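You operate a simulated robot arm through the tools that you are given. There is no shell and no other tool. Be economical: measure what you need, move in short steps, check, and stop when the job is done.

You are at the controls of a simulated two-armed robot. One attempt, no reset.

JOB
Pick up the cable carton that says "video cable" from the top of the glass case with one hand, pass it to the other hand and put it on the yellow kit mat. Set down upright: cable carton.

The check looks at the end state, three seconds after you hand in, the way a careful person would. Anything else that was tipped, shoved, dropped, spilled or broken makes it a failure.

ROBOT AND FRAMES
Two 6-joint arms with two-finger grippers on one trunk, on a base that drives. Base frame: it is fixed to the floor where the robot stands at the start and does not move with it; the origin is under the middle of the robot, x ahead of it, y to its left, z up. Lengths are in cm, angles in rad, forces in N, time in s.
The left shoulder is at the start at [7, 17.6, 124], the right one opposite. With the tool pointing down near the work surface each hand reaches from about 46 to 80 cm from the robot's upright axis, wherever it stands, measured 20 degrees to its own side. Places, roughly: yellow kit mat (37x22 cm) [74, 112, 88]. Payload 2.45 kg a hand.
The tool frame of a hand sits at the grasp point between the pads (the TCP): z along the fingers, y along the line on which they close. The tips reach 2.6 cm beyond it. The gripper opens to 9.6 cm. The gripper's body begins 6.9 cm behind the TCP.
Orientation is that of the tool frame in the base frame, as a unit quaternion [x, y, z, w]. With the fingers straight down and closing along the base's y, the tool's x points along the base's -x, its y along +y and its z along -z.

CONTROLS
- The arms move only by the tool nudge_tool. It takes "left_steps", "right_steps" or both (then of equal length, played together; a hand with none holds still); each is text: rows parted by semicolons, each of 7 numbers parted by spaces: the gripper command, from -1 (fully open) to 1 (shut), values between in proportion, then the shift along the tool's x, y, z in units of 400 mm (1.0 is 400 mm), then the turn, a rotation vector about the tool's x, y, z in units of 90 degrees (1.0 is 90 degrees). In form: fingers dx dy dz ax ay az; .... A call has 1 to 10 rows; each row is the pose to reach, as a shift and turn from the pose commanded when the call began, along the tool's axes at that moment. A call with a number of a shift or a turn outside -1 to 1 is refused whole. Each row takes 0.2 s and may step no farther than 5 cm and 0.15 rad from the row before; otherwise, or with a gripper value out of range, the whole call is refused. Where a pose cannot be reached the arm comes as near as it can. A force on the tool above 40 N (or 10 N above the force at the start of the call, whichever is more), or a blocked arm, ends the call early, and 0.2 s more pass. Each finger halts on what it meets, pressing with about 32 N; the grip force reading is that of the motor and also rises with nothing between the fingers. The clock runs only during rows and for 0.2 s after the last one: add rows that repeat a pose to give the fingers time. The reply holds the time, the measured pose of the TCP, the force on the tool along the base axes, the opening and the grip force, in the units named above and with some noise, with the torque about the TCP (base axes, N m) and any sound that the robot's microphone picked up.
- Cameras (640 x 400 px; columns grow to the right, rows downward): "scene" is now at [13.66, -1.63, 155.84]; the picture's right is [-0.19, -0.98, 0.00], its down [-0.56, 0.11, -0.82] and it looks along [0.80, -0.16, -0.57] (base axes); focal length 280 px, centre (320, 200). "left" rides on the left gripper at [8.2, -0.3, -9.8] in its tool frame; the picture's right is [0.04, 1.00, 0.00], its down [-0.73, 0.03, -0.68] and it looks along [-0.68, 0.03, 0.73] (tool axes); focal length 256 px, centre (320, 200). "right" rides on the right gripper at [8.2, 0.3, -9.8] in its tool frame; the picture's right is [-0.04, 1.00, 0.00], its down [-0.73, -0.03, -0.68] and it looks along [-0.68, -0.03, 0.73] (tool axes); focal length 256 px, centre (320, 200). There is no depth. A picture from a camera that has moved, and an enlarged one, comes with that camera's place and axes in the base frame and with its lens.
- get_image(camera): a new picture of that camera. The clock stands still meanwhile.
- slide_trunk(by): slides the trunk up (or, below 0, down) by that many cm; the arms and the scene camera ride with it, the base frame stays. It gives what a move gives, with no picture.
- steer(legs): drives the robot by 1 to 6 legs, each [ahead, left, turn to the left] in cm, cm and rad, along the robot's own axes; the way and the turn of a leg run together, so that a leg with both is an arc; at most 150 cm and 3.142 rad a leg. The arms and the cameras ride along, it lands a little off, and it stops where it bumps. It gives what a move gives.
- aim_head(pan, tilt): turns the head with the scene camera to pan (to the left, within 1.501 rad either way) and tilt (down, from -0.506 to 1.204), counted from straight ahead of the robot. It gives what a move gives.
- inspect(camera, box): a new picture of the part [left, top, right, bottom] of that camera's present view, enlarged. The clock stands still meanwhile.
- hand_in(): hands the job in; it is judged then, once.

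Work in short steps. Places have to be worked out from the pictures, the camera data and where the tool is seen: move nearer, look again, correct. Check each grasp and each placing, and mend what went wrong. You have 120 turns and 92 pictures in all, those below and enlarged ones among them. Open the grippers and draw the arms clear of the work before you hand the job in, unless the task says otherwise; then end with one line.

The tools are called by a JSON object that holds its "op" and its "data". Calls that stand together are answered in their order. nudge_tool: Moves the arms, as the interface text tells. Its arguments: {"type":"object","properties":{"left_steps":{"type":"string"},"right_steps":{"type":"string"}},"required":[]} The other tools are called the same way: slide_trunk (by) slides the trunk up or down; steer (legs) drives the base; aim_head (pan, tilt) turns the head that bears the scene camera; get_image (camera) takes a picture; inspect (camera, box) takes an enlarged picture of a part of a camera's view; hand_in () hands the job in.

At the start:

```text
time: 0.0
left_tcp_pos: [61.66, 10.09, 130.83]
left_orientation: [0.0, 1.0, -0.001, 0.001]
left_ft_force: [0.4, -1.4, 0.5]
left_torque: [-0.01, 0.02, 0.02]
left_width: 9.61
left_grasp_force: 0.0
right_tcp_pos: [49.49, -31.62, 130.2]
right_orientation: [-0.002, 1.0, 0.0, 0.0]
right_ft_force: [0.1, -1.0, 0.3]
right_torque: [0.0, -0.01, 0.02]
right_width: 9.6
right_grasp_force: 0.0
trunk travel left (down, up): [-72.5, 11.5]
robot x, y, heading: [-0.04, -0.25, -0.001]
head pan, tilt: [-0.195, 0.611]
```

scene: 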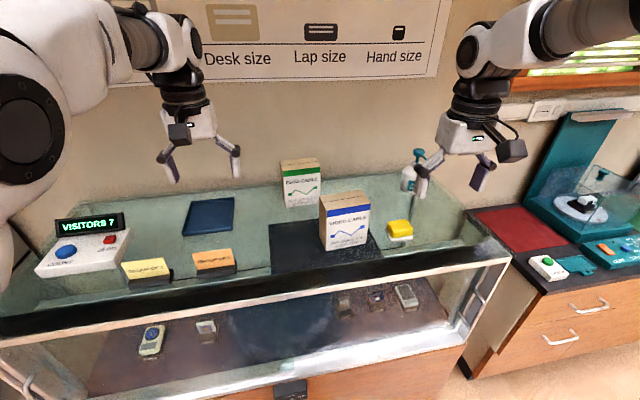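
right: 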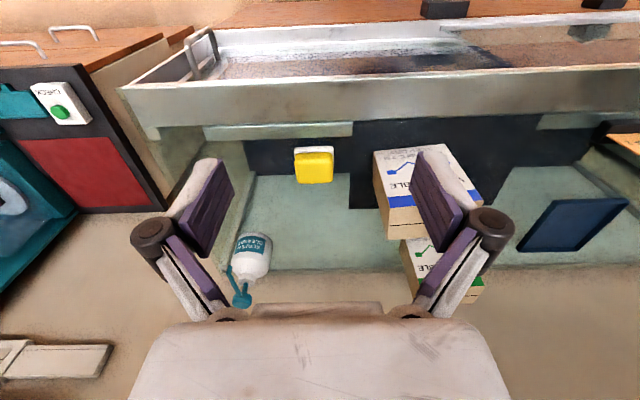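
left: 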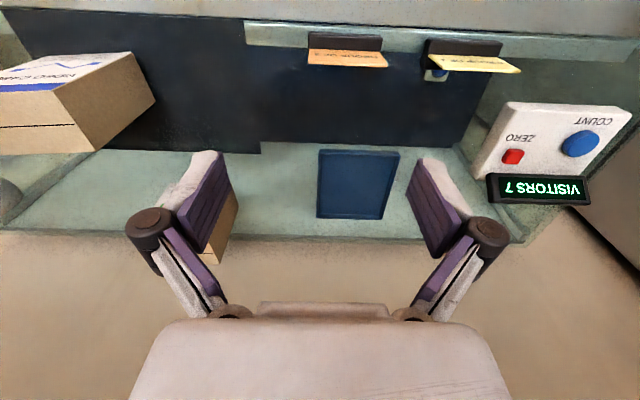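

The carton with the blue stripe seems to read "video cable", and the one behind it has a green stripe. I'll enlarge the view to check the text.

{"op": "inspect", "data": {"camera": "scene", "box": [260, 140, 440, 270]}}

{"op": "aim_head", "data": {"pan": 0.9, "tilt": 0.6}}

{"op": "get_image", "data": {"camera": "scene"}}

```text
3.08 times, centred on (350, 205) of scene
camera zoom: at [13.66, -1.63, 155.84], right [-0.19, -0.98, 0.0], down [-0.56, 0.11, -0.82], along [0.8, -0.16, -0.57], focal length 862 px, centre (228, 185)
```

zoom: 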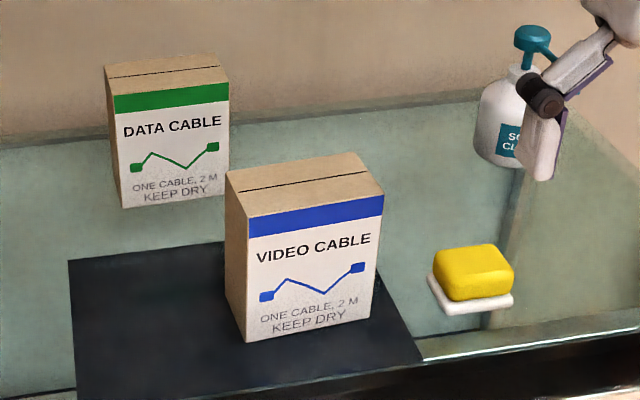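

```text
time: 1.3
left_tcp_pos: [61.7, 10.26, 130.76]
left_orientation: [0.0, 1.0, 0.0, 0.001]
left_ft_force: [0.4, 0.1, -0.2]
left_torque: [0.0, 0.0, 0.01]
left_width: 9.61
left_grasp_force: 0.1
right_tcp_pos: [49.51, -31.62, 130.22]
right_orientation: [0.0, 1.0, 0.0, 0.0]
right_ft_force: [0.1, 0.1, 0.4]
right_torque: [0.0, -0.03, -0.02]
right_width: 9.59
right_grasp_force: 0.1
trunk travel left (down, up): [-72.5, 11.5]
robot x, y, heading: [0.06, -0.1, -0.001]
head pan, tilt: [0.901, 0.6]
```

```text
87 pictures are left
camera scene: at [10.51, 6.99, 155.93], right [0.78, -0.62, 0.0], down [-0.35, -0.44, -0.82], along [0.51, 0.65, -0.57], focal length 280 px, centre (320, 200)
```

scene: 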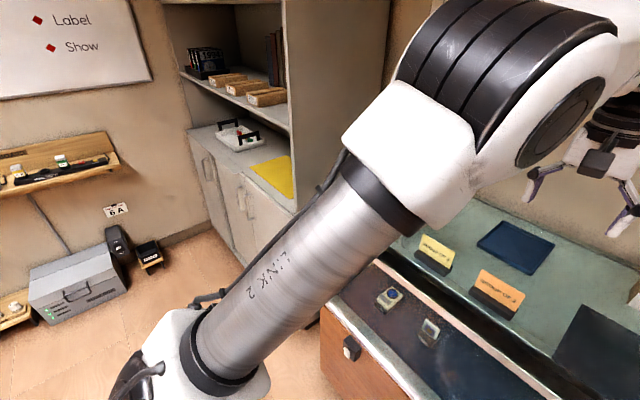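

The blue carton is the right one: bottom about z 105, front face x≈63, y −13 to −24, roughly 11 wide, 6 deep and 13 high. The right hand will take it from above across its depth, so I yaw that hand −90° and move partway toward it.

{"op": "nudge_tool", "data": {"right_steps": "-1 -0.03 0.02 0 0 0 -0.095; -1 -0.06 0.04 0 0 0 -0.19; -1 -0.09 0.06 0 0 0 -0.285; -1 -0.12 0.08 0 0 0 -0.38; -1 -0.15 0.1 0 0 0 -0.475; -1 -0.18 0.12 0 0 0 -0.57; -1 -0.21 0.14 0 0 0 -0.665; -1 -0.24 0.16 0 0 0 -0.76; -1 -0.27 0.18 0 0 0 -0.855; -1 -0.3 0.2 0 0 0 -0.95"}}

{"op": "aim_head", "data": {"pan": -0.2, "tilt": 0.6}}

{"op": "get_image", "data": {"camera": "scene"}}

{"op": "get_image", "data": {"camera": "right"}}

```text
time: 3.5
left_tcp_pos: [61.69, 10.15, 130.82]
left_orientation: [0.0, 1.0, 0.0, 0.0]
left_ft_force: [0.4, 0.0, 0.3]
left_torque: [-0.01, 0.01, -0.01]
left_width: 9.58
left_grasp_force: 0.0
right_tcp_pos: [61.71, -23.45, 130.19]
right_orientation: [-0.68, 0.734, 0.001, 0.0]
right_ft_force: [-0.2, 0.1, 1.0]
right_torque: [-0.01, 0.02, -0.03]
right_width: 9.62
right_grasp_force: 0.1
trunk travel left (down, up): [-72.5, 11.5]
robot x, y, heading: [0.18, 0.25, 0.0]
head pan, tilt: [0.901, 0.6]
```

```text
time: 4.9
left_tcp_pos: [61.62, 10.27, 130.84]
left_orientation: [0.0, 1.0, 0.0, 0.001]
left_ft_force: [-0.7, -0.3, -0.2]
left_torque: [0.0, -0.02, -0.02]
left_width: 9.58
left_grasp_force: 0.0
right_tcp_pos: [61.59, -23.62, 130.16]
right_orientation: [-0.679, 0.734, 0.0, 0.0]
right_ft_force: [-0.2, 0.5, 0.5]
right_torque: [0.01, 0.04, -0.01]
right_width: 9.59
right_grasp_force: 0.1
trunk travel left (down, up): [-72.5, 11.5]
robot x, y, heading: [0.1, 0.1, -0.001]
head pan, tilt: [-0.201, 0.6]
```

```text
86 pictures are left
camera scene: at [13.69, -1.68, 155.92], right [-0.2, -0.98, 0.0], down [-0.55, 0.11, -0.82], along [0.81, -0.16, -0.57], focal length 280 px, centre (320, 200)
```

scene: 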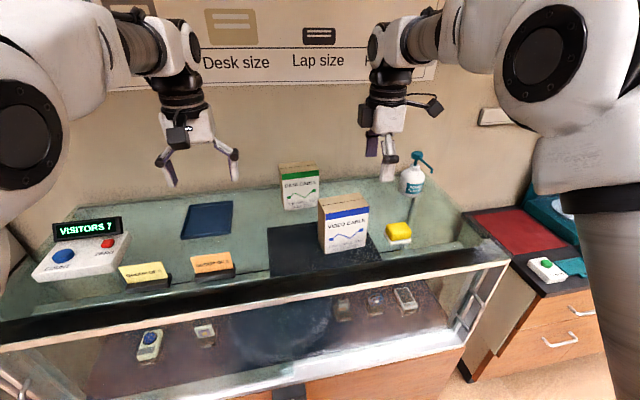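

```text
85 pictures are left
camera right: at [60.5, -31.75, 140.09], right [-0.99, 0.12, 0.0], down [0.09, 0.73, 0.68], along [0.08, 0.67, -0.73], focal length 256 px, centre (320, 200)
```

right: 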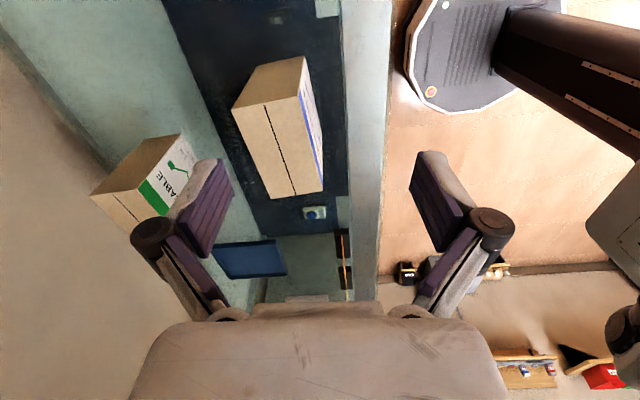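

From the right camera the carton top is centred at about (66, −18.3) and turned about 0.05 rad. I centre the hand above it, staying high.

{"op": "nudge_tool", "data": {"right_steps": "-1 -0.07 -0.05 0 0 0 -0.04; -1 -0.143 -0.098 0 0 0 -0.081; -1 -0.143 -0.098 0 0 0 -0.081"}}

{"op": "get_image", "data": {"camera": "right"}}

{"op": "inspect", "data": {"camera": "scene", "box": [240, 80, 440, 270]}}

```text
time: 5.7
left_tcp_pos: [61.49, 10.01, 130.88]
left_orientation: [-0.001, 1.0, 0.0, 0.001]
left_ft_force: [-0.9, -0.8, -0.9]
left_torque: [0.02, -0.05, -0.03]
left_width: 9.6
left_grasp_force: 0.1
right_tcp_pos: [65.76, -18.19, 130.27]
right_orientation: [0.725, -0.689, -0.001, -0.001]
right_ft_force: [-0.2, 0.5, -0.4]
right_torque: [0.04, -0.03, -0.05]
right_width: 9.6
right_grasp_force: 0.0
trunk travel left (down, up): [-72.5, 11.5]
robot x, y, heading: [-0.12, 0.06, 0.004]
head pan, tilt: [-0.201, 0.6]
```

```text
84 pictures are left
camera right: at [65.76, -26.49, 140.14], right [-1.0, -0.01, 0.0], down [-0.01, 0.73, 0.68], along [-0.01, 0.68, -0.73], focal length 256 px, centre (320, 200)
```

right: 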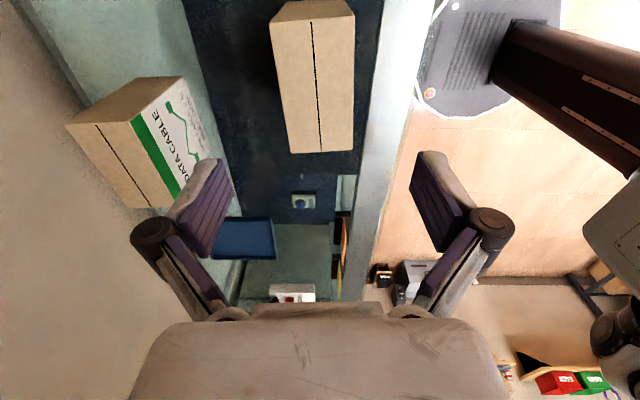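

```text
2.11 times, centred on (340, 175) of scene
camera zoom: at [13.53, -1.82, 155.94], right [-0.2, -0.98, 0.0], down [-0.55, 0.11, -0.83], along [0.81, -0.16, -0.56], focal length 590 px, centre (278, 253)
```

zoom: 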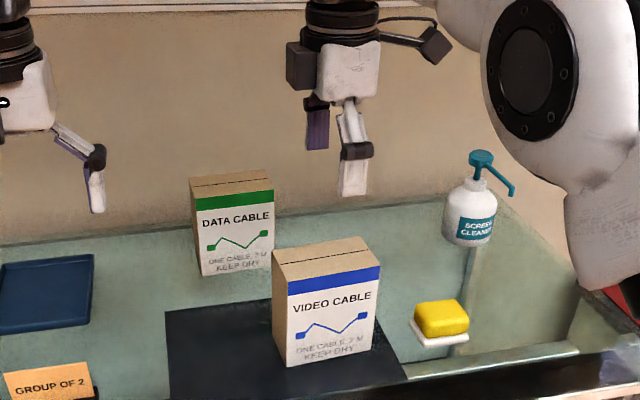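

The hand is aligned and centred over the carton. I descend to z≈115.5, where the pads straddle the top 5 cm.

{"op": "nudge_tool", "data": {"right_steps": "-1 0 0 0.08 0 0 0; -1 0 0 0.16 0 0 0; -1 0 0 0.24 0 0 0; -1 0 0 0.30 0 0 0; -1 0 0 0.36 0 0 0; -1 0 0 0.36 0 0 0"}}

{"op": "get_image", "data": {"camera": "right"}}

{"op": "inspect", "data": {"camera": "scene", "box": [240, 80, 440, 270]}}

```text
time: 7.1
left_tcp_pos: [61.6, 10.19, 130.94]
left_orientation: [0.0, 1.0, 0.0, 0.001]
left_ft_force: [-0.5, 0.8, -0.4]
left_torque: [-0.03, 0.01, 0.03]
left_width: 9.62
left_grasp_force: 0.1
right_tcp_pos: [65.8, -18.11, 115.75]
right_orientation: [0.724, -0.689, 0.0, 0.0]
right_ft_force: [-0.5, -1.0, -0.4]
right_torque: [0.02, -0.01, -0.04]
right_width: 9.61
right_grasp_force: 0.0
trunk travel left (down, up): [-72.5, 11.5]
robot x, y, heading: [-0.07, -0.1, 0.001]
head pan, tilt: [-0.201, 0.6]
```

```text
82 pictures are left
camera right: at [65.84, -26.34, 125.75], right [-1.0, -0.01, 0.0], down [-0.01, 0.73, 0.68], along [-0.01, 0.68, -0.73], focal length 256 px, centre (320, 200)
```

right: 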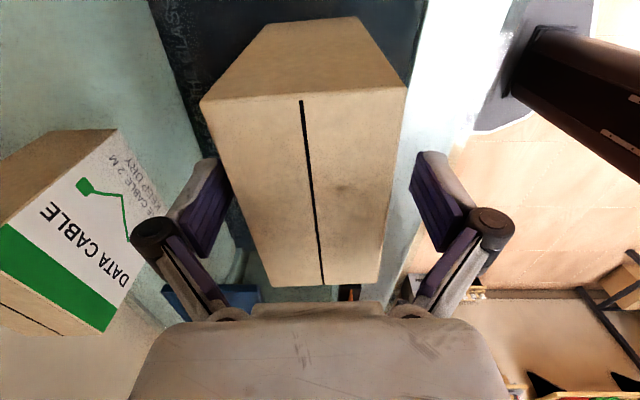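

```text
2.11 times, centred on (340, 175) of scene
camera zoom: at [13.65, -1.67, 155.93], right [-0.2, -0.98, 0.0], down [-0.55, 0.11, -0.83], along [0.81, -0.16, -0.56], focal length 590 px, centre (278, 253)
```

zoom: 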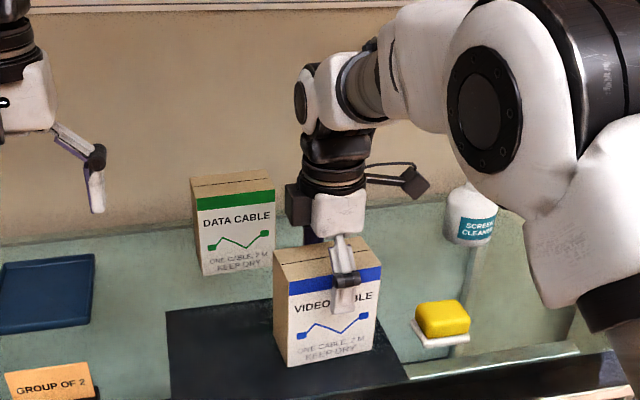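

The fingers straddle the carton without touching it. I make a 0.2 cm centring correction plus a small yaw, then close gradually.

{"op": "nudge_tool", "data": {"right_steps": "-1 0 -0.005 0 0 0 -0.012; -0.6 0 -0.005 0 0 0 -0.012; -0.4 0 -0.005 0 0 0 -0.012; -0.3 0 -0.005 0 0 0 -0.012; -0.2 0 -0.005 0 0 0 -0.012; 0.2 0 -0.005 0 0 0 -0.012; 1 0 -0.005 0 0 0 -0.012; 1 0 -0.005 0 0 0 -0.012"}}

{"op": "get_image", "data": {"camera": "right"}}

```text
time: 8.9
left_tcp_pos: [61.68, 10.19, 130.84]
left_orientation: [0.001, 1.0, 0.0, 0.001]
left_ft_force: [0.1, -0.1, -0.2]
left_torque: [0.0, 0.0, 0.02]
left_width: 9.59
left_grasp_force: 0.1
right_tcp_pos: [66.01, -18.04, 115.82]
right_orientation: [0.731, -0.683, 0.001, 0.0]
right_ft_force: [0.9, -0.5, 1.4]
right_torque: [0.02, 0.06, 0.11]
right_width: 6.15
right_grasp_force: 32.0
trunk travel left (down, up): [-72.5, 11.5]
robot x, y, heading: [0.04, -0.35, -0.004]
head pan, tilt: [-0.201, 0.6]
```

```text
80 pictures are left
camera right: at [66.21, -26.37, 125.78], right [-1.0, -0.03, 0.0], down [-0.02, 0.73, 0.68], along [-0.02, 0.68, -0.73], focal length 256 px, centre (320, 200)
```

right: 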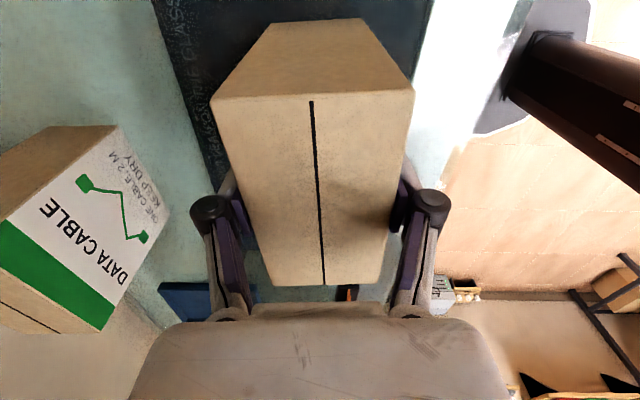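

The grip holds at 6.15 cm with 32 N. I lift straight up 18 cm.

{"op": "nudge_tool", "data": {"right_steps": "1 0 0 -0.03 0 0 0; 1 0 0 -0.08 0 0 0; 1 0 0 -0.14 0 0 0; 1 0 0 -0.2 0 0 0; 1 0 0 -0.27 0 0 0; 1 0 0 -0.34 0 0 0; 1 0 0 -0.4 0 0 0; 1 0 0 -0.45 0 0 0; 1 0 0 -0.45 0 0 0"}}

{"op": "get_image", "data": {"camera": "scene"}}

```text
time: 10.9
left_tcp_pos: [61.65, 10.13, 130.78]
left_orientation: [0.001, 1.0, 0.0, 0.002]
left_ft_force: [0.3, 0.2, 0.0]
left_torque: [-0.01, 0.01, 0.02]
left_width: 9.59
left_grasp_force: 0.1
right_tcp_pos: [66.16, -18.21, 133.94]
right_orientation: [0.731, -0.682, -0.001, 0.0]
right_ft_force: [-0.2, -0.2, -2.7]
right_torque: [0.01, 0.02, 0.0]
right_width: 6.18
right_grasp_force: 32.1
trunk travel left (down, up): [-72.5, 11.5]
robot x, y, heading: [0.25, -0.28, 0.005]
head pan, tilt: [-0.201, 0.6]
```

```text
79 pictures are left
camera scene: at [13.73, -1.7, 155.92], right [-0.2, -0.98, 0.0], down [-0.55, 0.11, -0.82], along [0.81, -0.16, -0.57], focal length 280 px, centre (320, 200)
```

scene: 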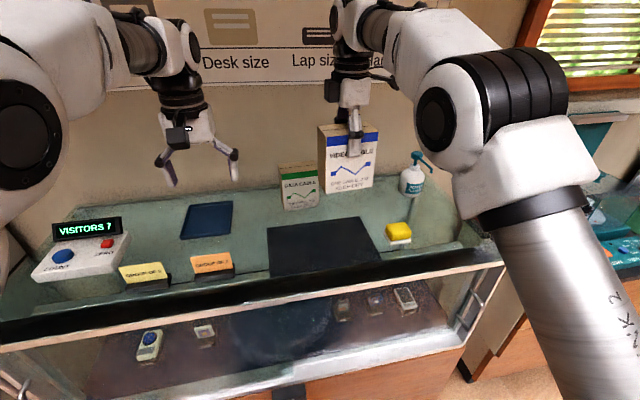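

The carton is lifted cleanly, weighing about 0.3 kg. I drive back from the case for free handover space and look toward the mat.

{"op": "steer", "data": {"legs": [[-40, 0, 0]]}}

{"op": "aim_head", "data": {"pan": -0.1, "tilt": 0.5}}

{"op": "get_image", "data": {"camera": "scene"}}

```text
time: 13.3
left_tcp_pos: [21.87, 10.27, 130.8]
left_orientation: [-0.001, 1.0, 0.0, 0.002]
left_ft_force: [0.3, -0.3, -0.2]
left_torque: [0.0, 0.01, -0.02]
left_width: 9.61
left_grasp_force: 0.0
right_tcp_pos: [26.4, -18.13, 133.68]
right_orientation: [0.731, -0.682, -0.001, 0.0]
right_ft_force: [-0.1, 0.1, -2.3]
right_torque: [0.0, 0.0, 0.0]
right_width: 6.18
right_grasp_force: 32.5
trunk travel left (down, up): [-72.5, 11.5]
robot x, y, heading: [-40.04, 0.26, 0.001]
head pan, tilt: [-0.201, 0.6]
```

```text
time: 14.0
left_tcp_pos: [21.79, 10.26, 130.83]
left_orientation: [-0.002, 1.0, 0.0, 0.002]
left_ft_force: [-0.2, 0.2, -1.1]
left_torque: [-0.01, 0.0, -0.01]
left_width: 9.61
left_grasp_force: 0.0
right_tcp_pos: [26.36, -18.0, 133.87]
right_orientation: [0.731, -0.682, -0.001, -0.001]
right_ft_force: [-0.2, -0.5, -2.6]
right_torque: [0.0, 0.0, 0.01]
right_width: 6.18
right_grasp_force: 32.0
trunk travel left (down, up): [-72.5, 11.5]
robot x, y, heading: [-40.46, -0.29, 0.002]
head pan, tilt: [-0.099, 0.499]
```

```text
78 pictures are left
camera scene: at [-25.75, -0.85, 156.83], right [-0.1, -1.0, 0.0], down [-0.48, 0.05, -0.88], along [0.87, -0.09, -0.48], focal length 280 px, centre (320, 200)
```

scene: 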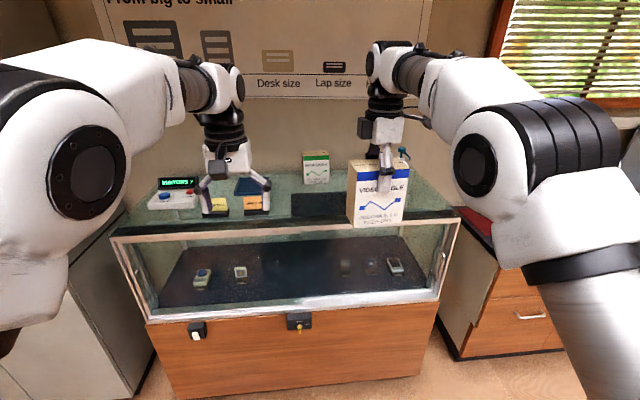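

Both hands are free to work here. The right hand brings the carton to the middle and squares it, while the left backs off to the left and starts yawing +90° so it can later come at the carton from the left, tilted.

{"op": "nudge_tool", "data": {"left_steps": "-1 0.01 0.02 -0.02 0 0 0.095; -1 0.02 0.04 -0.04 0 0 0.19; -1 0.03 0.06 -0.06 0 0 0.285; -1 0.04 0.08 -0.08 0 0 0.38; -1 0.05 0.1 -0.1 0 0 0.475; -1 0.06 0.11 -0.12 0 0 0.57; -1 0.07 0.12 -0.14 0 0 0.665; -1 0.08 0.13 -0.16 0 0 0.76; -1 0.09 0.14 -0.17 0 0 0.855; -1 0.095 0.15 -0.175 0 0 0.95", "right_steps": "1 -0.01 0.01 0 0 0 0.004; 1 -0.04 0.03 0 0 0 0.008; 1 -0.07 0.05 0 0 0 0.013; 1 -0.1 0.07 0 0 0 0.018; 1 -0.13 0.09 0 0 0 0.022; 1 -0.16 0.11 0 0 0 0.026; 1 -0.19 0.13 0 0 0 0.03; 1 -0.22 0.15 0 0 0 0.035; 1 -0.245 0.175 0 0 0 0.04; 1 -0.264 0.192 0 0 0 0.044"}}

{"op": "get_image", "data": {"camera": "scene"}}

```text
time: 16.2
left_tcp_pos: [17.93, 16.44, 137.75]
left_orientation: [0.679, 0.734, 0.0, 0.001]
left_ft_force: [0.3, -0.1, 0.2]
left_torque: [-0.01, -0.01, 0.02]
left_width: 9.61
left_grasp_force: 0.1
right_tcp_pos: [17.96, -7.91, 133.93]
right_orientation: [0.708, -0.706, 0.0, 0.0]
right_ft_force: [-0.1, 0.4, -1.7]
right_torque: [-0.02, -0.01, 0.01]
right_width: 6.17
right_grasp_force: 32.4
trunk travel left (down, up): [-72.5, 11.5]
robot x, y, heading: [-40.14, 0.09, 0.004]
head pan, tilt: [-0.099, 0.499]
```

```text
77 pictures are left
camera scene: at [-25.82, -0.76, 156.84], right [-0.1, -1.0, 0.0], down [-0.48, 0.05, -0.88], along [0.87, -0.09, -0.48], focal length 280 px, centre (320, 200)
```

scene: 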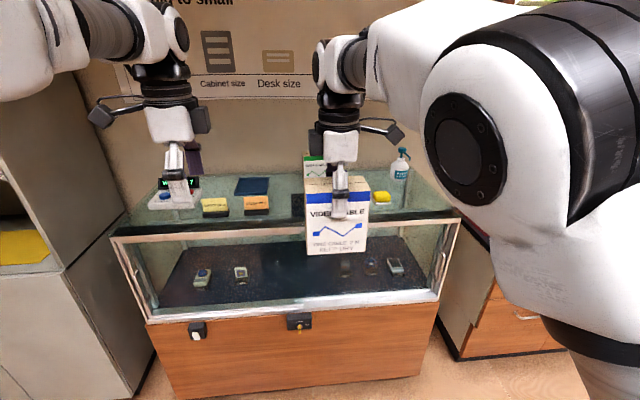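

Squared. I finish the left yaw, then pitch that hand 50° so its fingers point right and down.

{"op": "nudge_tool", "data": {"left_steps": "-1 0 0 0 0 0 0.05; -1 0 0 0 0 0 0.05"}}

{"op": "nudge_tool", "data": {"left_steps": "-1 0 0 0 0 -0.09 0; -1 0 0 0 0 -0.18 0; -1 0 0 0 0 -0.27 0; -1 0 0 0 0 -0.36 0; -1 0 0 0 0 -0.45 0; -1 0 0 0 0 -0.52 0; -1 0 0 0 0 -0.556 0; -1 0 0 0 0 -0.556 0"}}

{"op": "get_image", "data": {"camera": "scene"}}

{"op": "get_image", "data": {"camera": "left"}}

```text
time: 16.8
left_tcp_pos: [17.99, 16.35, 137.91]
left_orientation: [0.706, 0.708, 0.001, 0.0]
left_ft_force: [-0.5, -0.4, -0.6]
left_torque: [-0.01, -0.04, 0.02]
left_width: 9.61
left_grasp_force: 0.0
right_tcp_pos: [17.85, -8.05, 133.84]
right_orientation: [0.708, -0.706, 0.0, 0.0]
right_ft_force: [-0.2, -0.6, -1.3]
right_torque: [-0.02, -0.01, -0.01]
right_width: 6.12
right_grasp_force: 32.1
trunk travel left (down, up): [-72.5, 11.5]
robot x, y, heading: [-39.46, -0.03, 0.003]
head pan, tilt: [-0.099, 0.499]
```

```text
time: 18.6
left_tcp_pos: [18.07, 16.22, 137.86]
left_orientation: [0.64, 0.641, -0.3, 0.3]
left_ft_force: [0.3, 0.1, 0.9]
left_torque: [0.01, 0.0, 0.0]
left_width: 9.61
left_grasp_force: 0.1
right_tcp_pos: [17.93, -8.04, 133.88]
right_orientation: [0.707, -0.707, 0.0, 0.0]
right_ft_force: [0.0, -0.2, -3.0]
right_torque: [0.0, 0.01, -0.03]
right_width: 6.16
right_grasp_force: 32.4
trunk travel left (down, up): [-72.5, 11.5]
robot x, y, heading: [-39.86, 0.31, -0.001]
head pan, tilt: [-0.099, 0.499]
```

```text
76 pictures are left
camera scene: at [-25.76, -0.84, 156.83], right [-0.1, -1.0, 0.0], down [-0.48, 0.05, -0.88], along [0.87, -0.09, -0.48], focal length 280 px, centre (320, 200)
```

scene: 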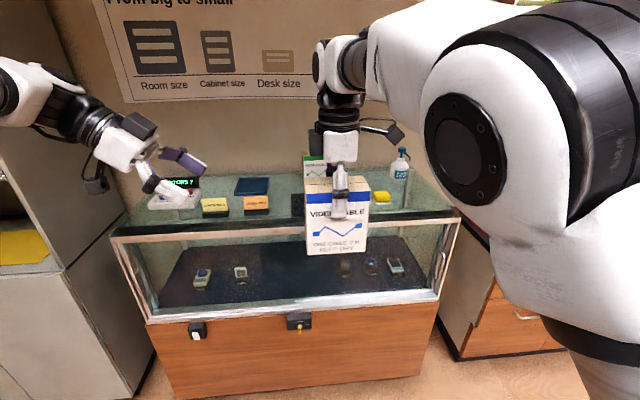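

```text
75 pictures are left
camera left: at [17.57, 29.07, 137.75], right [1.0, 0.03, -0.03], down [0.03, 0.05, 1.0], along [0.03, -1.0, 0.05], focal length 256 px, centre (320, 200)
```

left: 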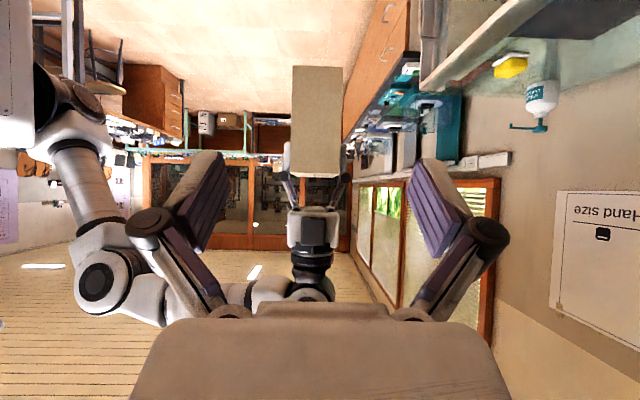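

The left camera confirms the carton at x≈18, bottom z≈123, near face y≈−2.5. I move the left hand to the pre-grasp 12 cm back along its fingers.

{"op": "nudge_tool", "data": {"left_steps": "-1 -0.04 0 0.06 0 0 0; -1 -0.08 0 0.12 0 0 0; -1 -0.12 0 0.18 0 0 0; -1 -0.15 0 0.23 0 0 0; -1 -0.164 0 0.254 0 0 0; -1 -0.164 0 0.254 0 0 0"}}

{"op": "get_image", "data": {"camera": "left"}}

{"op": "inspect", "data": {"camera": "scene", "box": [140, 60, 440, 270]}}

```text
time: 20.0
left_tcp_pos: [18.01, 4.23, 136.29]
left_orientation: [0.639, 0.641, -0.299, 0.301]
left_ft_force: [0.5, -0.7, 0.4]
left_torque: [-0.02, 0.0, -0.01]
left_width: 9.59
left_grasp_force: 0.0
right_tcp_pos: [17.87, -8.04, 133.95]
right_orientation: [0.708, -0.706, 0.0, 0.0]
right_ft_force: [-0.1, -0.3, -2.3]
right_torque: [-0.01, 0.0, -0.02]
right_width: 6.15
right_grasp_force: 32.2
trunk travel left (down, up): [-72.5, 11.5]
robot x, y, heading: [-40.02, -0.06, -0.003]
head pan, tilt: [-0.099, 0.499]
```

```text
74 pictures are left
camera left: at [17.62, 17.11, 136.32], right [1.0, 0.03, -0.03], down [0.03, 0.05, 1.0], along [0.03, -1.0, 0.05], focal length 256 px, centre (320, 200)
```

left: 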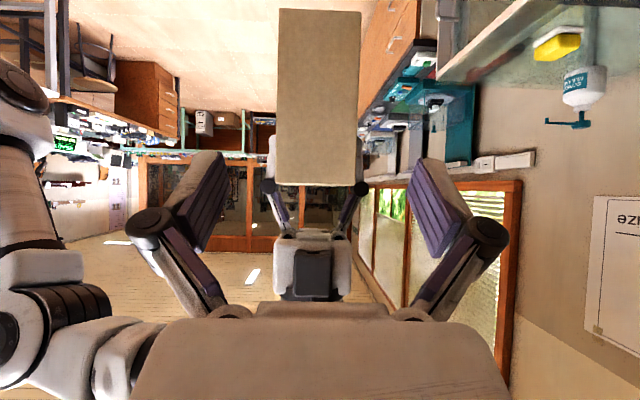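

```text
1.90 times, centred on (290, 165) of scene
camera zoom: at [-25.76, -0.77, 156.83], right [-0.1, -1.0, 0.0], down [-0.48, 0.05, -0.88], along [0.87, -0.09, -0.48], focal length 533 px, centre (377, 267)
```

zoom: 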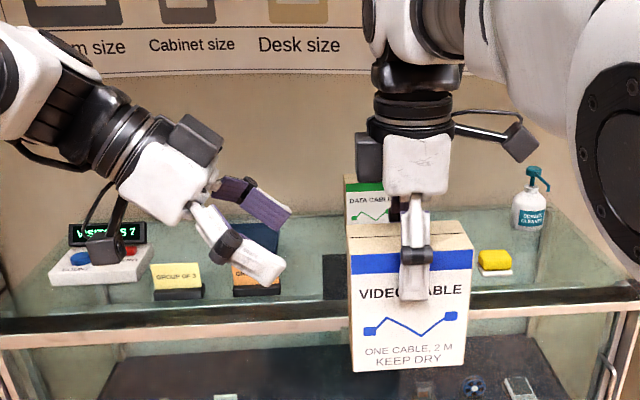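

The approach line is clear, with a couple of cm between the left hand's dark block and the carton corner. I advance along the fingers, slightly lowered.

{"op": "nudge_tool", "data": {"left_steps": "-1 0.013 0 0.06 0 0 0; -1 0.013 0 0.12 0 0 0; -1 0.013 0 0.18 0 0 0; -1 0.013 0 0.22 0 0 0; -1 0.013 0 0.26 0 0 0; -1 0.013 0 0.299 0 0 0; -1 0.013 0 0.299 0 0 0"}}

{"op": "get_image", "data": {"camera": "left"}}

{"op": "inspect", "data": {"camera": "scene", "box": [200, 80, 440, 270]}}

```text
time: 21.6
left_tcp_pos: [18.1, -4.45, 128.25]
left_orientation: [0.639, 0.641, -0.299, 0.301]
left_ft_force: [-0.2, 0.7, -0.1]
left_torque: [0.05, 0.0, -0.03]
left_width: 9.61
left_grasp_force: 0.0
right_tcp_pos: [17.87, -8.0, 133.92]
right_orientation: [0.708, -0.707, 0.0, 0.0]
right_ft_force: [0.4, 0.8, -1.7]
right_torque: [-0.03, 0.01, -0.01]
right_width: 6.14
right_grasp_force: 31.8
trunk travel left (down, up): [-72.5, 11.5]
robot x, y, heading: [-39.33, -0.2, 0.003]
head pan, tilt: [-0.099, 0.499]
```

```text
72 pictures are left
camera left: at [17.63, 8.29, 128.22], right [1.0, 0.03, -0.03], down [0.03, 0.05, 1.0], along [0.03, -1.0, 0.05], focal length 256 px, centre (320, 200)
```

left: 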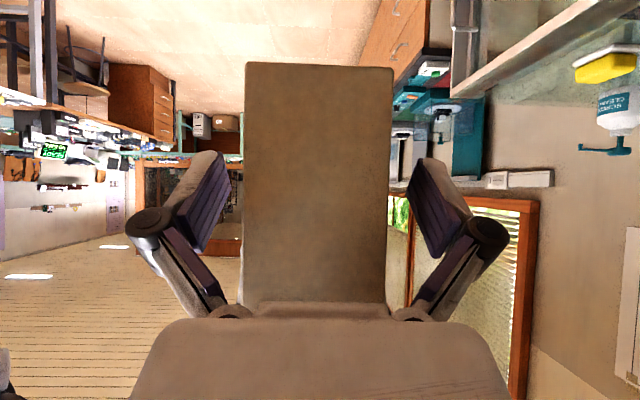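

```text
2.11 times, centred on (320, 175) of scene
camera zoom: at [-25.76, -0.79, 156.83], right [-0.1, -1.0, 0.0], down [-0.48, 0.05, -0.88], along [0.87, -0.09, -0.48], focal length 590 px, centre (320, 253)
```

zoom: 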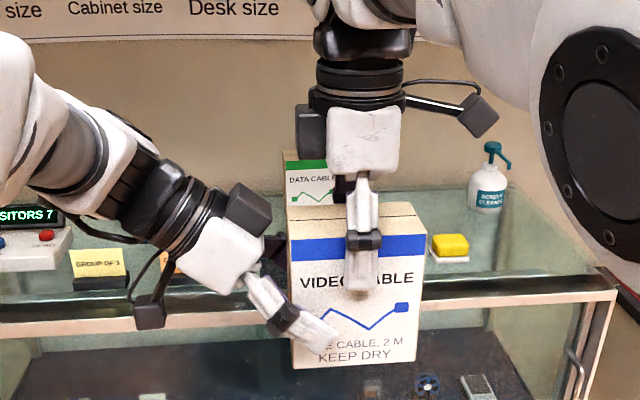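

Both pads straddle the carton, which is centred, and clearances are good. I close the left hand gradually.

{"op": "nudge_tool", "data": {"left_steps": "-0.6 0 0 0 0 0 0; -0.4 0 0 0 0 0 0; -0.32 0 0 0 0 0 0; -0.25 0 0 0 0 0 0; -0.1 0 0 0 0 0 0; 0.3 0 0 0 0 0 0; 1 0 0 0 0 0 0; 1 0 0 0 0 0 0"}}

{"op": "inspect", "data": {"camera": "scene", "box": [200, 80, 440, 270]}}

```text
time: 23.4
left_tcp_pos: [18.1, -4.5, 128.16]
left_orientation: [0.641, 0.641, -0.299, 0.299]
left_ft_force: [-23.2, 9.2, 0.5]
left_torque: [-0.16, -0.46, -0.88]
left_width: 6.16
left_grasp_force: 32.0
right_tcp_pos: [17.9, -8.05, 133.85]
right_orientation: [0.708, -0.706, 0.001, 0.0]
right_ft_force: [24.4, -9.3, -1.2]
right_torque: [-0.35, -0.91, -0.04]
right_width: 6.17
right_grasp_force: 32.3
trunk travel left (down, up): [-72.5, 11.5]
robot x, y, heading: [-39.99, 0.24, 0.0]
head pan, tilt: [-0.099, 0.499]
```

```text
2.11 times, centred on (320, 175) of scene
camera zoom: at [-25.75, -0.83, 156.83], right [-0.1, -1.0, 0.0], down [-0.48, 0.05, -0.88], along [0.87, -0.09, -0.48], focal length 590 px, centre (320, 253)
```

zoom: 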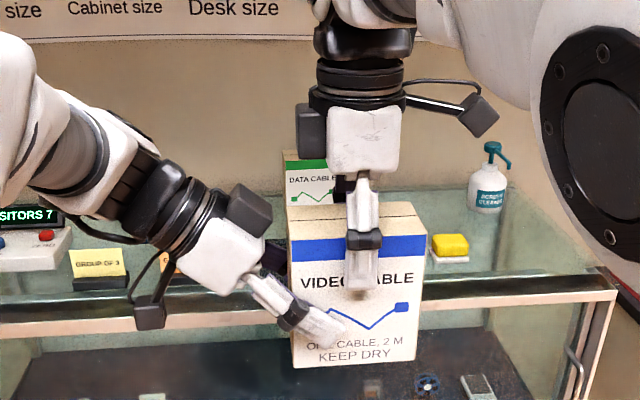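

Both hands hold the carton, with a 24 N internal squeeze along x. I relieve it by shifting the left hand slightly toward −x.

{"op": "nudge_tool", "data": {"left_steps": "1 0 -0.002 0 0 0 0; 1 0 -0.004 0 0 0 0; 1 0 -0.004 0 0 0 0"}}

```text
time: 24.2
left_tcp_pos: [17.79, -4.61, 128.16]
left_orientation: [0.639, 0.642, -0.299, 0.3]
left_ft_force: [-10.9, 8.2, -5.3]
left_torque: [-0.02, -0.05, -0.89]
left_width: 6.18
left_grasp_force: 32.2
right_tcp_pos: [17.86, -8.22, 133.95]
right_orientation: [0.708, -0.707, -0.001, 0.0]
right_ft_force: [11.5, -8.7, 4.4]
right_torque: [-0.24, -0.65, 0.44]
right_width: 6.15
right_grasp_force: 32.2
trunk travel left (down, up): [-72.5, 11.5]
robot x, y, heading: [-39.92, -0.15, -0.0]
head pan, tilt: [-0.099, 0.499]
```

That helped. I shift a bit more, then open the right hand gradually.

{"op": "nudge_tool", "data": {"left_steps": "1 0 -0.003 0 0 0 0; 1 0 -0.003 0 0 0 0; 1 0 -0.003 0 0 0 0; 1 0 -0.003 0 0 0 0; 1 0 -0.003 0 0 0 0; 1 0 -0.003 0 0 0 0", "right_steps": "1 0 0 0 0 0 0; 1 0 0 0 0 0 0; -0.2 0 0 0 0 0 0; -0.5 0 0 0 0 0 0; -0.8 0 0 0 0 0 0; -1 0 0 0 0 0 0"}}

{"op": "inspect", "data": {"camera": "scene", "box": [200, 80, 440, 270]}}

{"op": "get_image", "data": {"camera": "right"}}

```text
time: 25.6
left_tcp_pos: [17.9, -4.54, 128.34]
left_orientation: [0.64, 0.642, -0.298, 0.3]
left_ft_force: [-0.2, -0.6, -2.2]
left_torque: [0.08, -0.02, -0.02]
left_width: 6.17
left_grasp_force: 31.9
right_tcp_pos: [17.96, -8.14, 133.88]
right_orientation: [0.708, -0.706, -0.001, 0.0]
right_ft_force: [0.6, 0.0, -0.7]
right_torque: [0.0, 0.02, -0.01]
right_width: 9.59
right_grasp_force: 0.1
trunk travel left (down, up): [-72.5, 11.5]
robot x, y, heading: [-39.98, 0.09, -0.002]
head pan, tilt: [-0.099, 0.499]
```

```text
2.11 times, centred on (320, 175) of scene
camera zoom: at [-25.75, -0.84, 156.83], right [-0.1, -1.0, 0.0], down [-0.48, 0.05, -0.88], along [0.87, -0.09, -0.48], focal length 590 px, centre (320, 253)
```

zoom: 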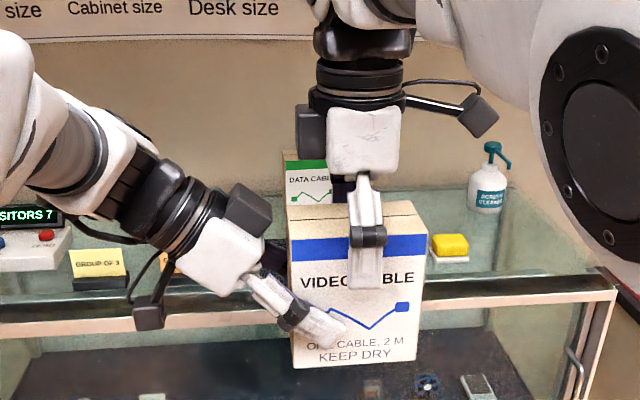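

```text
68 pictures are left
camera right: at [17.54, -16.34, 143.76], right [-1.0, 0.04, 0.0], down [0.03, 0.73, 0.68], along [0.03, 0.68, -0.73], focal length 256 px, centre (320, 200)
```

right: 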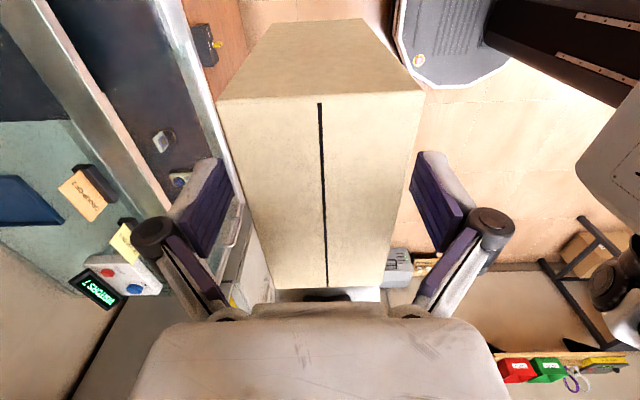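

The left hand alone holds the carton, upright. I raise the right hand clear and move it to the right.

{"op": "nudge_tool", "data": {"right_steps": "-1 0 0 -0.05 0 0 0; -1 0 0 -0.13 0 0 0; -1 0 0 -0.21 0 0 0; -1 0.1 0 -0.24 0 0 0; -1 0.2 0 -0.24 0 0 0; -1 0.3 0 -0.24 0 0 0; -1 0.4 0 -0.24 0 0 0; -1 0.5 0 -0.24 0 0 0; -1 0.5 0.1 -0.2 0 0 0; -1 0.5 0.2 -0.15 0 0 0"}}

{"op": "aim_head", "data": {"pan": 0.75, "tilt": 0.4}}

{"op": "get_image", "data": {"camera": "scene"}}

```text
time: 27.8
left_tcp_pos: [17.38, -4.55, 128.46]
left_orientation: [0.64, 0.642, -0.298, 0.301]
left_ft_force: [-0.2, 0.4, -2.4]
left_torque: [0.11, 0.01, 0.01]
left_width: 6.17
left_grasp_force: 32.2
right_tcp_pos: [9.57, -28.2, 139.96]
right_orientation: [0.707, -0.707, 0.001, -0.001]
right_ft_force: [-1.3, 0.3, -0.5]
right_torque: [0.0, -0.02, 0.01]
right_width: 9.61
right_grasp_force: 0.0
trunk travel left (down, up): [-72.5, 11.5]
robot x, y, heading: [-39.97, -0.01, 0.004]
head pan, tilt: [-0.099, 0.499]
```

```text
time: 29.0
left_tcp_pos: [17.67, -4.55, 128.3]
left_orientation: [0.64, 0.642, -0.298, 0.3]
left_ft_force: [0.0, -0.2, -2.0]
left_torque: [0.08, -0.01, -0.02]
left_width: 6.17
left_grasp_force: 31.9
right_tcp_pos: [10.03, -28.19, 139.86]
right_orientation: [0.708, -0.706, 0.0, 0.0]
right_ft_force: [0.0, -0.2, -0.3]
right_torque: [0.02, 0.01, -0.03]
right_width: 9.59
right_grasp_force: 0.1
trunk travel left (down, up): [-72.5, 11.5]
robot x, y, heading: [-40.02, -0.35, 0.0]
head pan, tilt: [0.75, 0.4]
```

```text
67 pictures are left
camera scene: at [-28.13, 6.38, 157.75], right [0.68, -0.73, 0.0], down [-0.28, -0.27, -0.92], along [0.67, 0.63, -0.39], focal length 280 px, centre (320, 200)
```

scene: 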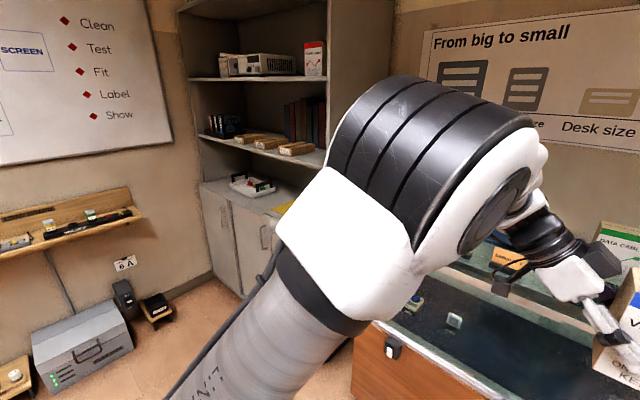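

Next I drive sideways to stand in front of the cabinet, still well back from it.

{"op": "steer", "data": {"legs": [[0, 92, 0]]}}

{"op": "aim_head", "data": {"pan": 0.25, "tilt": 0.5}}

{"op": "get_image", "data": {"camera": "scene"}}

```text
time: 33.9
left_tcp_pos: [17.59, 88.18, 128.24]
left_orientation: [0.639, 0.642, -0.298, 0.3]
left_ft_force: [-0.8, 0.0, -3.1]
left_torque: [0.08, 0.0, -0.02]
left_width: 6.12
left_grasp_force: 31.9
right_tcp_pos: [9.74, 64.43, 139.71]
right_orientation: [0.708, -0.706, -0.001, 0.0]
right_ft_force: [-0.3, -0.3, -0.7]
right_torque: [0.02, -0.01, 0.01]
right_width: 9.59
right_grasp_force: 0.0
trunk travel left (down, up): [-72.5, 11.5]
robot x, y, heading: [-40.01, 92.55, -0.002]
head pan, tilt: [0.75, 0.4]
```

```text
time: 34.8
left_tcp_pos: [17.53, 88.31, 128.23]
left_orientation: [0.639, 0.642, -0.299, 0.301]
left_ft_force: [0.3, -0.7, -2.4]
left_torque: [0.11, 0.01, 0.01]
left_width: 6.16
left_grasp_force: 31.9
right_tcp_pos: [9.72, 64.53, 140.04]
right_orientation: [0.709, -0.706, 0.0, 0.0]
right_ft_force: [-0.7, -1.0, 0.1]
right_torque: [0.02, 0.0, -0.02]
right_width: 9.59
right_grasp_force: 0.0
trunk travel left (down, up): [-72.5, 11.5]
robot x, y, heading: [-39.97, 92.71, -0.0]
head pan, tilt: [0.25, 0.499]
```

```text
66 pictures are left
camera scene: at [-26.23, 95.09, 156.83], right [0.25, -0.97, 0.0], down [-0.46, -0.12, -0.88], along [0.85, 0.22, -0.48], focal length 280 px, centre (320, 200)
```

scene: 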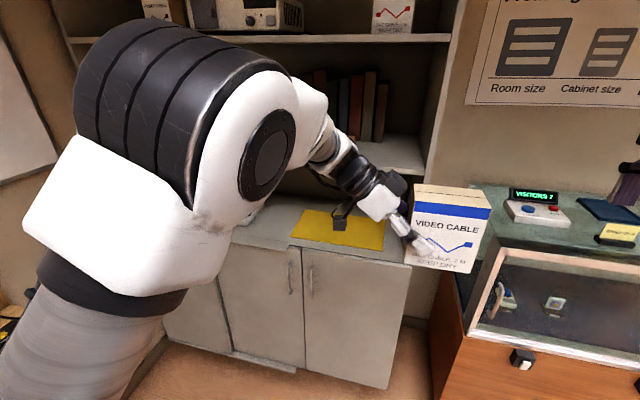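

The cabinet lies ahead with the mat under a shelf. I yaw the left hand 90° about the vertical so it points forward, while moving it to the left.

{"op": "nudge_tool", "data": {"left_steps": "1 0.029 0 -0.0345 -0.0728 0 -0.0611; 1 0.058 0 -0.069 -0.1456 0 -0.1222; 1 0.087 0 -0.1035 -0.2184 0 -0.1833; 1 0.116 0 -0.138 -0.2912 0 -0.2444; 1 0.145 0 -0.1725 -0.364 0 -0.3055; 1 0.174 0 -0.207 -0.4368 0 -0.3666; 1 0.203 0 -0.2415 -0.5096 0 -0.4277; 1 0.232 0 -0.276 -0.5824 0 -0.4888; 1 0.261 0 -0.3105 -0.6552 0 -0.5499; 1 0.289 0 -0.345 -0.728 0 -0.611"}}

{"op": "get_image", "data": {"camera": "scene"}}

```text
time: 37.0
left_tcp_pos: [18.23, 106.97, 126.94]
left_orientation: [0.018, 0.91, -0.037, 0.412]
left_ft_force: [0.6, 0.1, -2.9]
left_torque: [0.0, 0.07, 0.03]
left_width: 6.17
left_grasp_force: 32.9
left hand out of reach, approached as far as the arm can: row 9, 10
right_tcp_pos: [9.79, 64.73, 140.01]
right_orientation: [0.708, -0.707, 0.0, 0.0]
right_ft_force: [-0.7, 1.0, 0.1]
right_torque: [0.01, 0.0, 0.03]
right_width: 9.63
right_grasp_force: 0.0
trunk travel left (down, up): [-72.5, 11.5]
robot x, y, heading: [-39.58, 92.96, 0.001]
head pan, tilt: [0.25, 0.499]
```

```text
65 pictures are left
camera scene: at [-26.19, 95.23, 157.17], right [0.26, -0.97, 0.0], down [-0.43, -0.12, -0.9], along [0.86, 0.23, -0.45], focal length 280 px, centre (320, 200)
```

scene: 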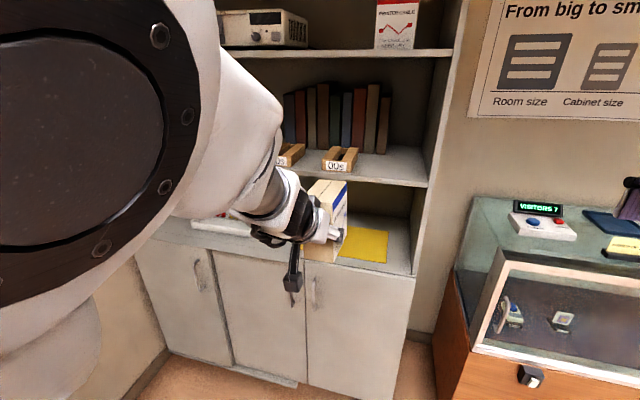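

Nearly there: the last rows hit the reach limit, with about 3° of roll and yaw left over. I move the hand 6 cm outward to free the arm and check the pose.

{"op": "nudge_tool", "data": {"left_steps": "1 -0.033 0 0.038 0 0 0; 1 -0.066 0 0.077 0 0 0; 1 -0.098 0 0.115 0 0 0; 1 -0.098 0 0.115 0 0 0"}}

```text
time: 38.0
left_tcp_pos: [24.22, 105.82, 127.78]
left_orientation: [0.033, 0.905, -0.016, 0.423]
left_ft_force: [0.0, -0.6, -1.7]
left_torque: [0.03, 0.05, 0.04]
left_width: 6.17
left_grasp_force: 32.3
right_tcp_pos: [9.71, 64.52, 139.83]
right_orientation: [0.707, -0.707, 0.0, 0.0]
right_ft_force: [-0.4, -0.3, 0.8]
right_torque: [0.02, -0.03, -0.02]
right_width: 9.61
right_grasp_force: 0.0
trunk travel left (down, up): [-72.5, 11.5]
robot x, y, heading: [-39.95, 92.63, -0.001]
head pan, tilt: [0.25, 0.499]
```

Roll is gone and only about 4° of yaw remains. I correct that, then lower the trunk by 27 cm out in the open.

{"op": "nudge_tool", "data": {"left_steps": "1 0 0 0 -0.037 0 -0.031; 1 0 0 0 -0.037 0 -0.031"}}

{"op": "slide_trunk", "data": {"by": -27}}

{"op": "get_image", "data": {"camera": "scene"}}

{"op": "get_image", "data": {"camera": "left"}}

```text
time: 38.6
left_tcp_pos: [24.22, 106.52, 128.03]
left_orientation: [-0.01, 0.906, -0.01, 0.423]
left_ft_force: [0.1, 0.4, -2.1]
left_torque: [0.04, 0.11, -0.01]
left_width: 6.15
left_grasp_force: 31.3
right_tcp_pos: [9.79, 64.47, 139.7]
right_orientation: [0.708, -0.706, 0.0, 0.0]
right_ft_force: [-0.6, -0.5, -0.2]
right_torque: [0.0, -0.02, -0.01]
right_width: 9.59
right_grasp_force: 0.0
trunk travel left (down, up): [-72.5, 11.5]
robot x, y, heading: [-39.84, 92.65, 0.002]
head pan, tilt: [0.25, 0.499]
```

```text
time: 41.3
left_tcp_pos: [24.32, 106.5, 101.18]
left_orientation: [-0.009, 0.906, -0.01, 0.423]
left_ft_force: [0.3, 0.0, -2.4]
left_torque: [0.02, 0.07, -0.03]
left_width: 6.16
left_grasp_force: 32.2
right_tcp_pos: [9.85, 64.48, 112.86]
right_orientation: [0.707, -0.707, 0.0, 0.0]
right_ft_force: [0.6, 0.2, 0.2]
right_torque: [0.05, -0.01, 0.0]
right_width: 9.61
right_grasp_force: 0.0
trunk travel left (down, up): [-45.5, 38.5]
robot x, y, heading: [-39.93, 92.77, 0.002]
head pan, tilt: [0.25, 0.499]
```

```text
64 pictures are left
camera scene: at [-26.24, 95.08, 129.84], right [0.25, -0.97, 0.0], down [-0.46, -0.12, -0.88], along [0.85, 0.22, -0.48], focal length 280 px, centre (320, 200)
```

scene: 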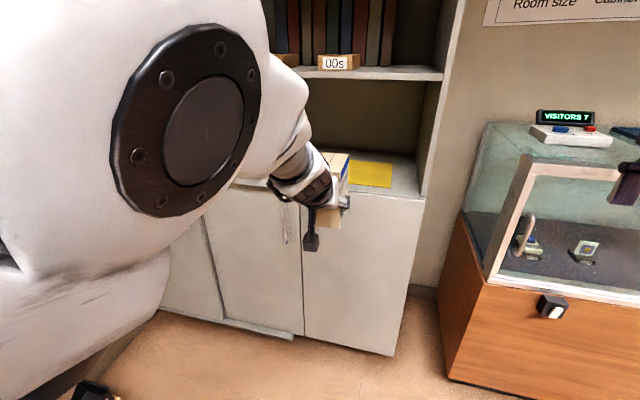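

```text
63 pictures are left
camera left: at [11.53, 106.02, 101.1], right [-0.04, 1.0, -0.06], down [-0.05, 0.05, 1.0], along [1.0, 0.04, 0.05], focal length 256 px, centre (320, 200)
```

left: 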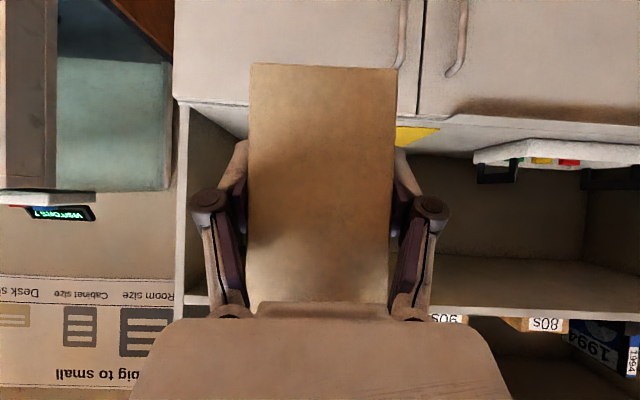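

The bottom sits about 8 cm above counter level and the shelf underside is at z≈121. Before driving in, I raise and retract the right hand so it stays clear of the glass case.

{"op": "nudge_tool", "data": {"right_steps": "-1 0 0.02 -0.1 0 0 0; -1 0 0.05 -0.2 0 0 0; -1 0 0.08 -0.3 0 0 0; -1 0 0.1 -0.4 0 0 0; -1 0 0.125 -0.5 0 0 0; -1 0 0.125 -0.5 0 0 0"}}

{"op": "steer", "data": {"legs": [[25, 0, 0]]}}

{"op": "get_image", "data": {"camera": "scene"}}

{"op": "get_image", "data": {"camera": "left"}}

```text
time: 42.7
left_tcp_pos: [24.28, 106.46, 100.92]
left_orientation: [-0.01, 0.907, -0.009, 0.422]
left_ft_force: [0.6, 0.0, -2.5]
left_torque: [-0.02, 0.11, 0.02]
left_width: 6.16
left_grasp_force: 32.3
right_tcp_pos: [3.85, 64.73, 128.84]
right_orientation: [0.708, -0.706, -0.001, 0.0]
right_ft_force: [0.4, 0.4, 0.0]
right_torque: [0.05, 0.04, 0.04]
right_width: 9.59
right_grasp_force: 0.0
right hand out of reach, approached as far as the arm can: row 4, 5, 6
trunk travel left (down, up): [-45.5, 38.5]
robot x, y, heading: [-40.46, 93.01, 0.01]
head pan, tilt: [0.25, 0.499]
```

```text
time: 44.5
left_tcp_pos: [48.96, 106.55, 101.08]
left_orientation: [-0.011, 0.906, -0.009, 0.423]
left_ft_force: [0.1, -0.3, -3.5]
left_torque: [0.0, 0.1, 0.0]
left_width: 6.12
left_grasp_force: 32.4
right_tcp_pos: [28.34, 64.77, 128.72]
right_orientation: [0.708, -0.706, 0.0, 0.0]
right_ft_force: [0.8, -0.2, 0.1]
right_torque: [-0.01, 0.02, 0.01]
right_width: 9.59
right_grasp_force: 0.2
trunk travel left (down, up): [-45.5, 38.5]
robot x, y, heading: [-15.5, 92.52, 0.0]
head pan, tilt: [0.25, 0.499]
```

```text
62 pictures are left
camera scene: at [-1.61, 95.16, 129.83], right [0.25, -0.97, 0.0], down [-0.46, -0.12, -0.88], along [0.85, 0.22, -0.48], focal length 280 px, centre (320, 200)
```

scene: 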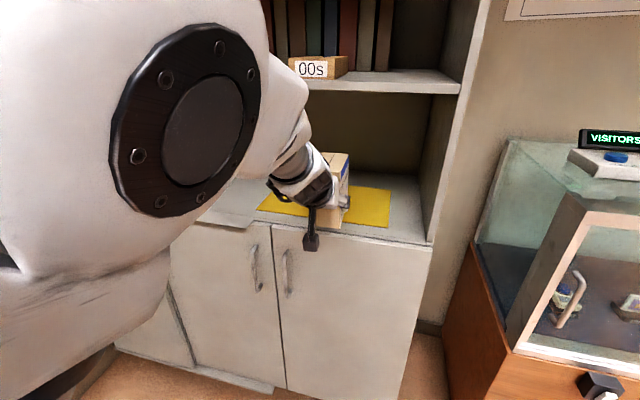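

```text
61 pictures are left
camera left: at [36.14, 106.12, 101.09], right [-0.04, 1.0, -0.06], down [-0.05, 0.05, 1.0], along [1.0, 0.04, 0.05], focal length 256 px, centre (320, 200)
```

left: 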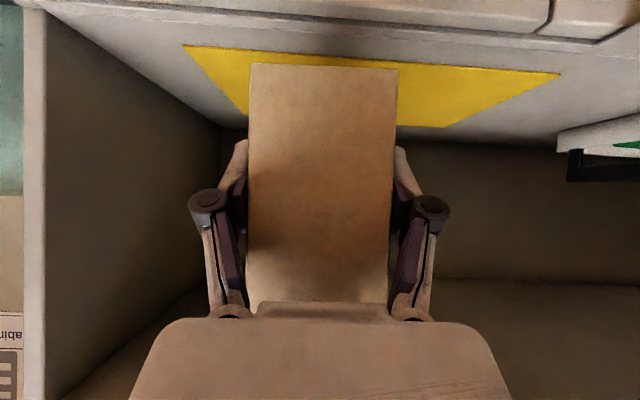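

The mat corners come out at x 61–83, y 93–130. I drive another 15 cm; the carton stays 8 cm above the counter and 11 cm below the shelf.

{"op": "steer", "data": {"legs": [[15, 0, 0]]}}

{"op": "get_image", "data": {"camera": "scene"}}

```text
time: 45.9
left_tcp_pos: [63.96, 106.67, 101.07]
left_orientation: [-0.013, 0.906, -0.009, 0.423]
left_ft_force: [-0.7, -0.2, -2.4]
left_torque: [0.0, 0.09, -0.01]
left_width: 6.16
left_grasp_force: 31.7
right_tcp_pos: [43.26, 64.77, 128.84]
right_orientation: [0.708, -0.706, 0.0, -0.001]
right_ft_force: [0.2, -0.2, -0.7]
right_torque: [0.01, 0.05, 0.03]
right_width: 9.59
right_grasp_force: 0.0
trunk travel left (down, up): [-45.5, 38.5]
robot x, y, heading: [-0.59, 92.55, -0.0]
head pan, tilt: [0.25, 0.499]
```

```text
60 pictures are left
camera scene: at [13.35, 95.21, 129.83], right [0.25, -0.97, 0.0], down [-0.46, -0.12, -0.88], along [0.85, 0.22, -0.48], focal length 280 px, centre (320, 200)
```

scene: 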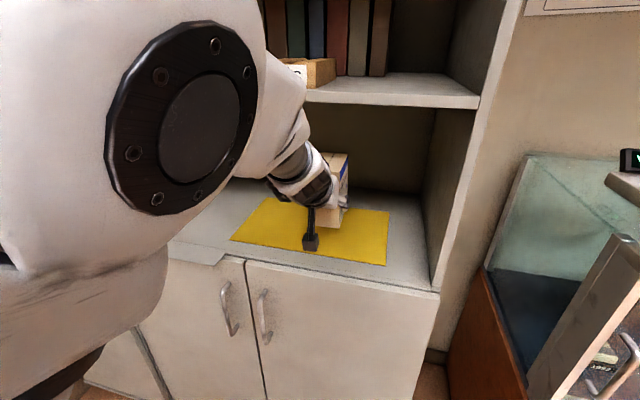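

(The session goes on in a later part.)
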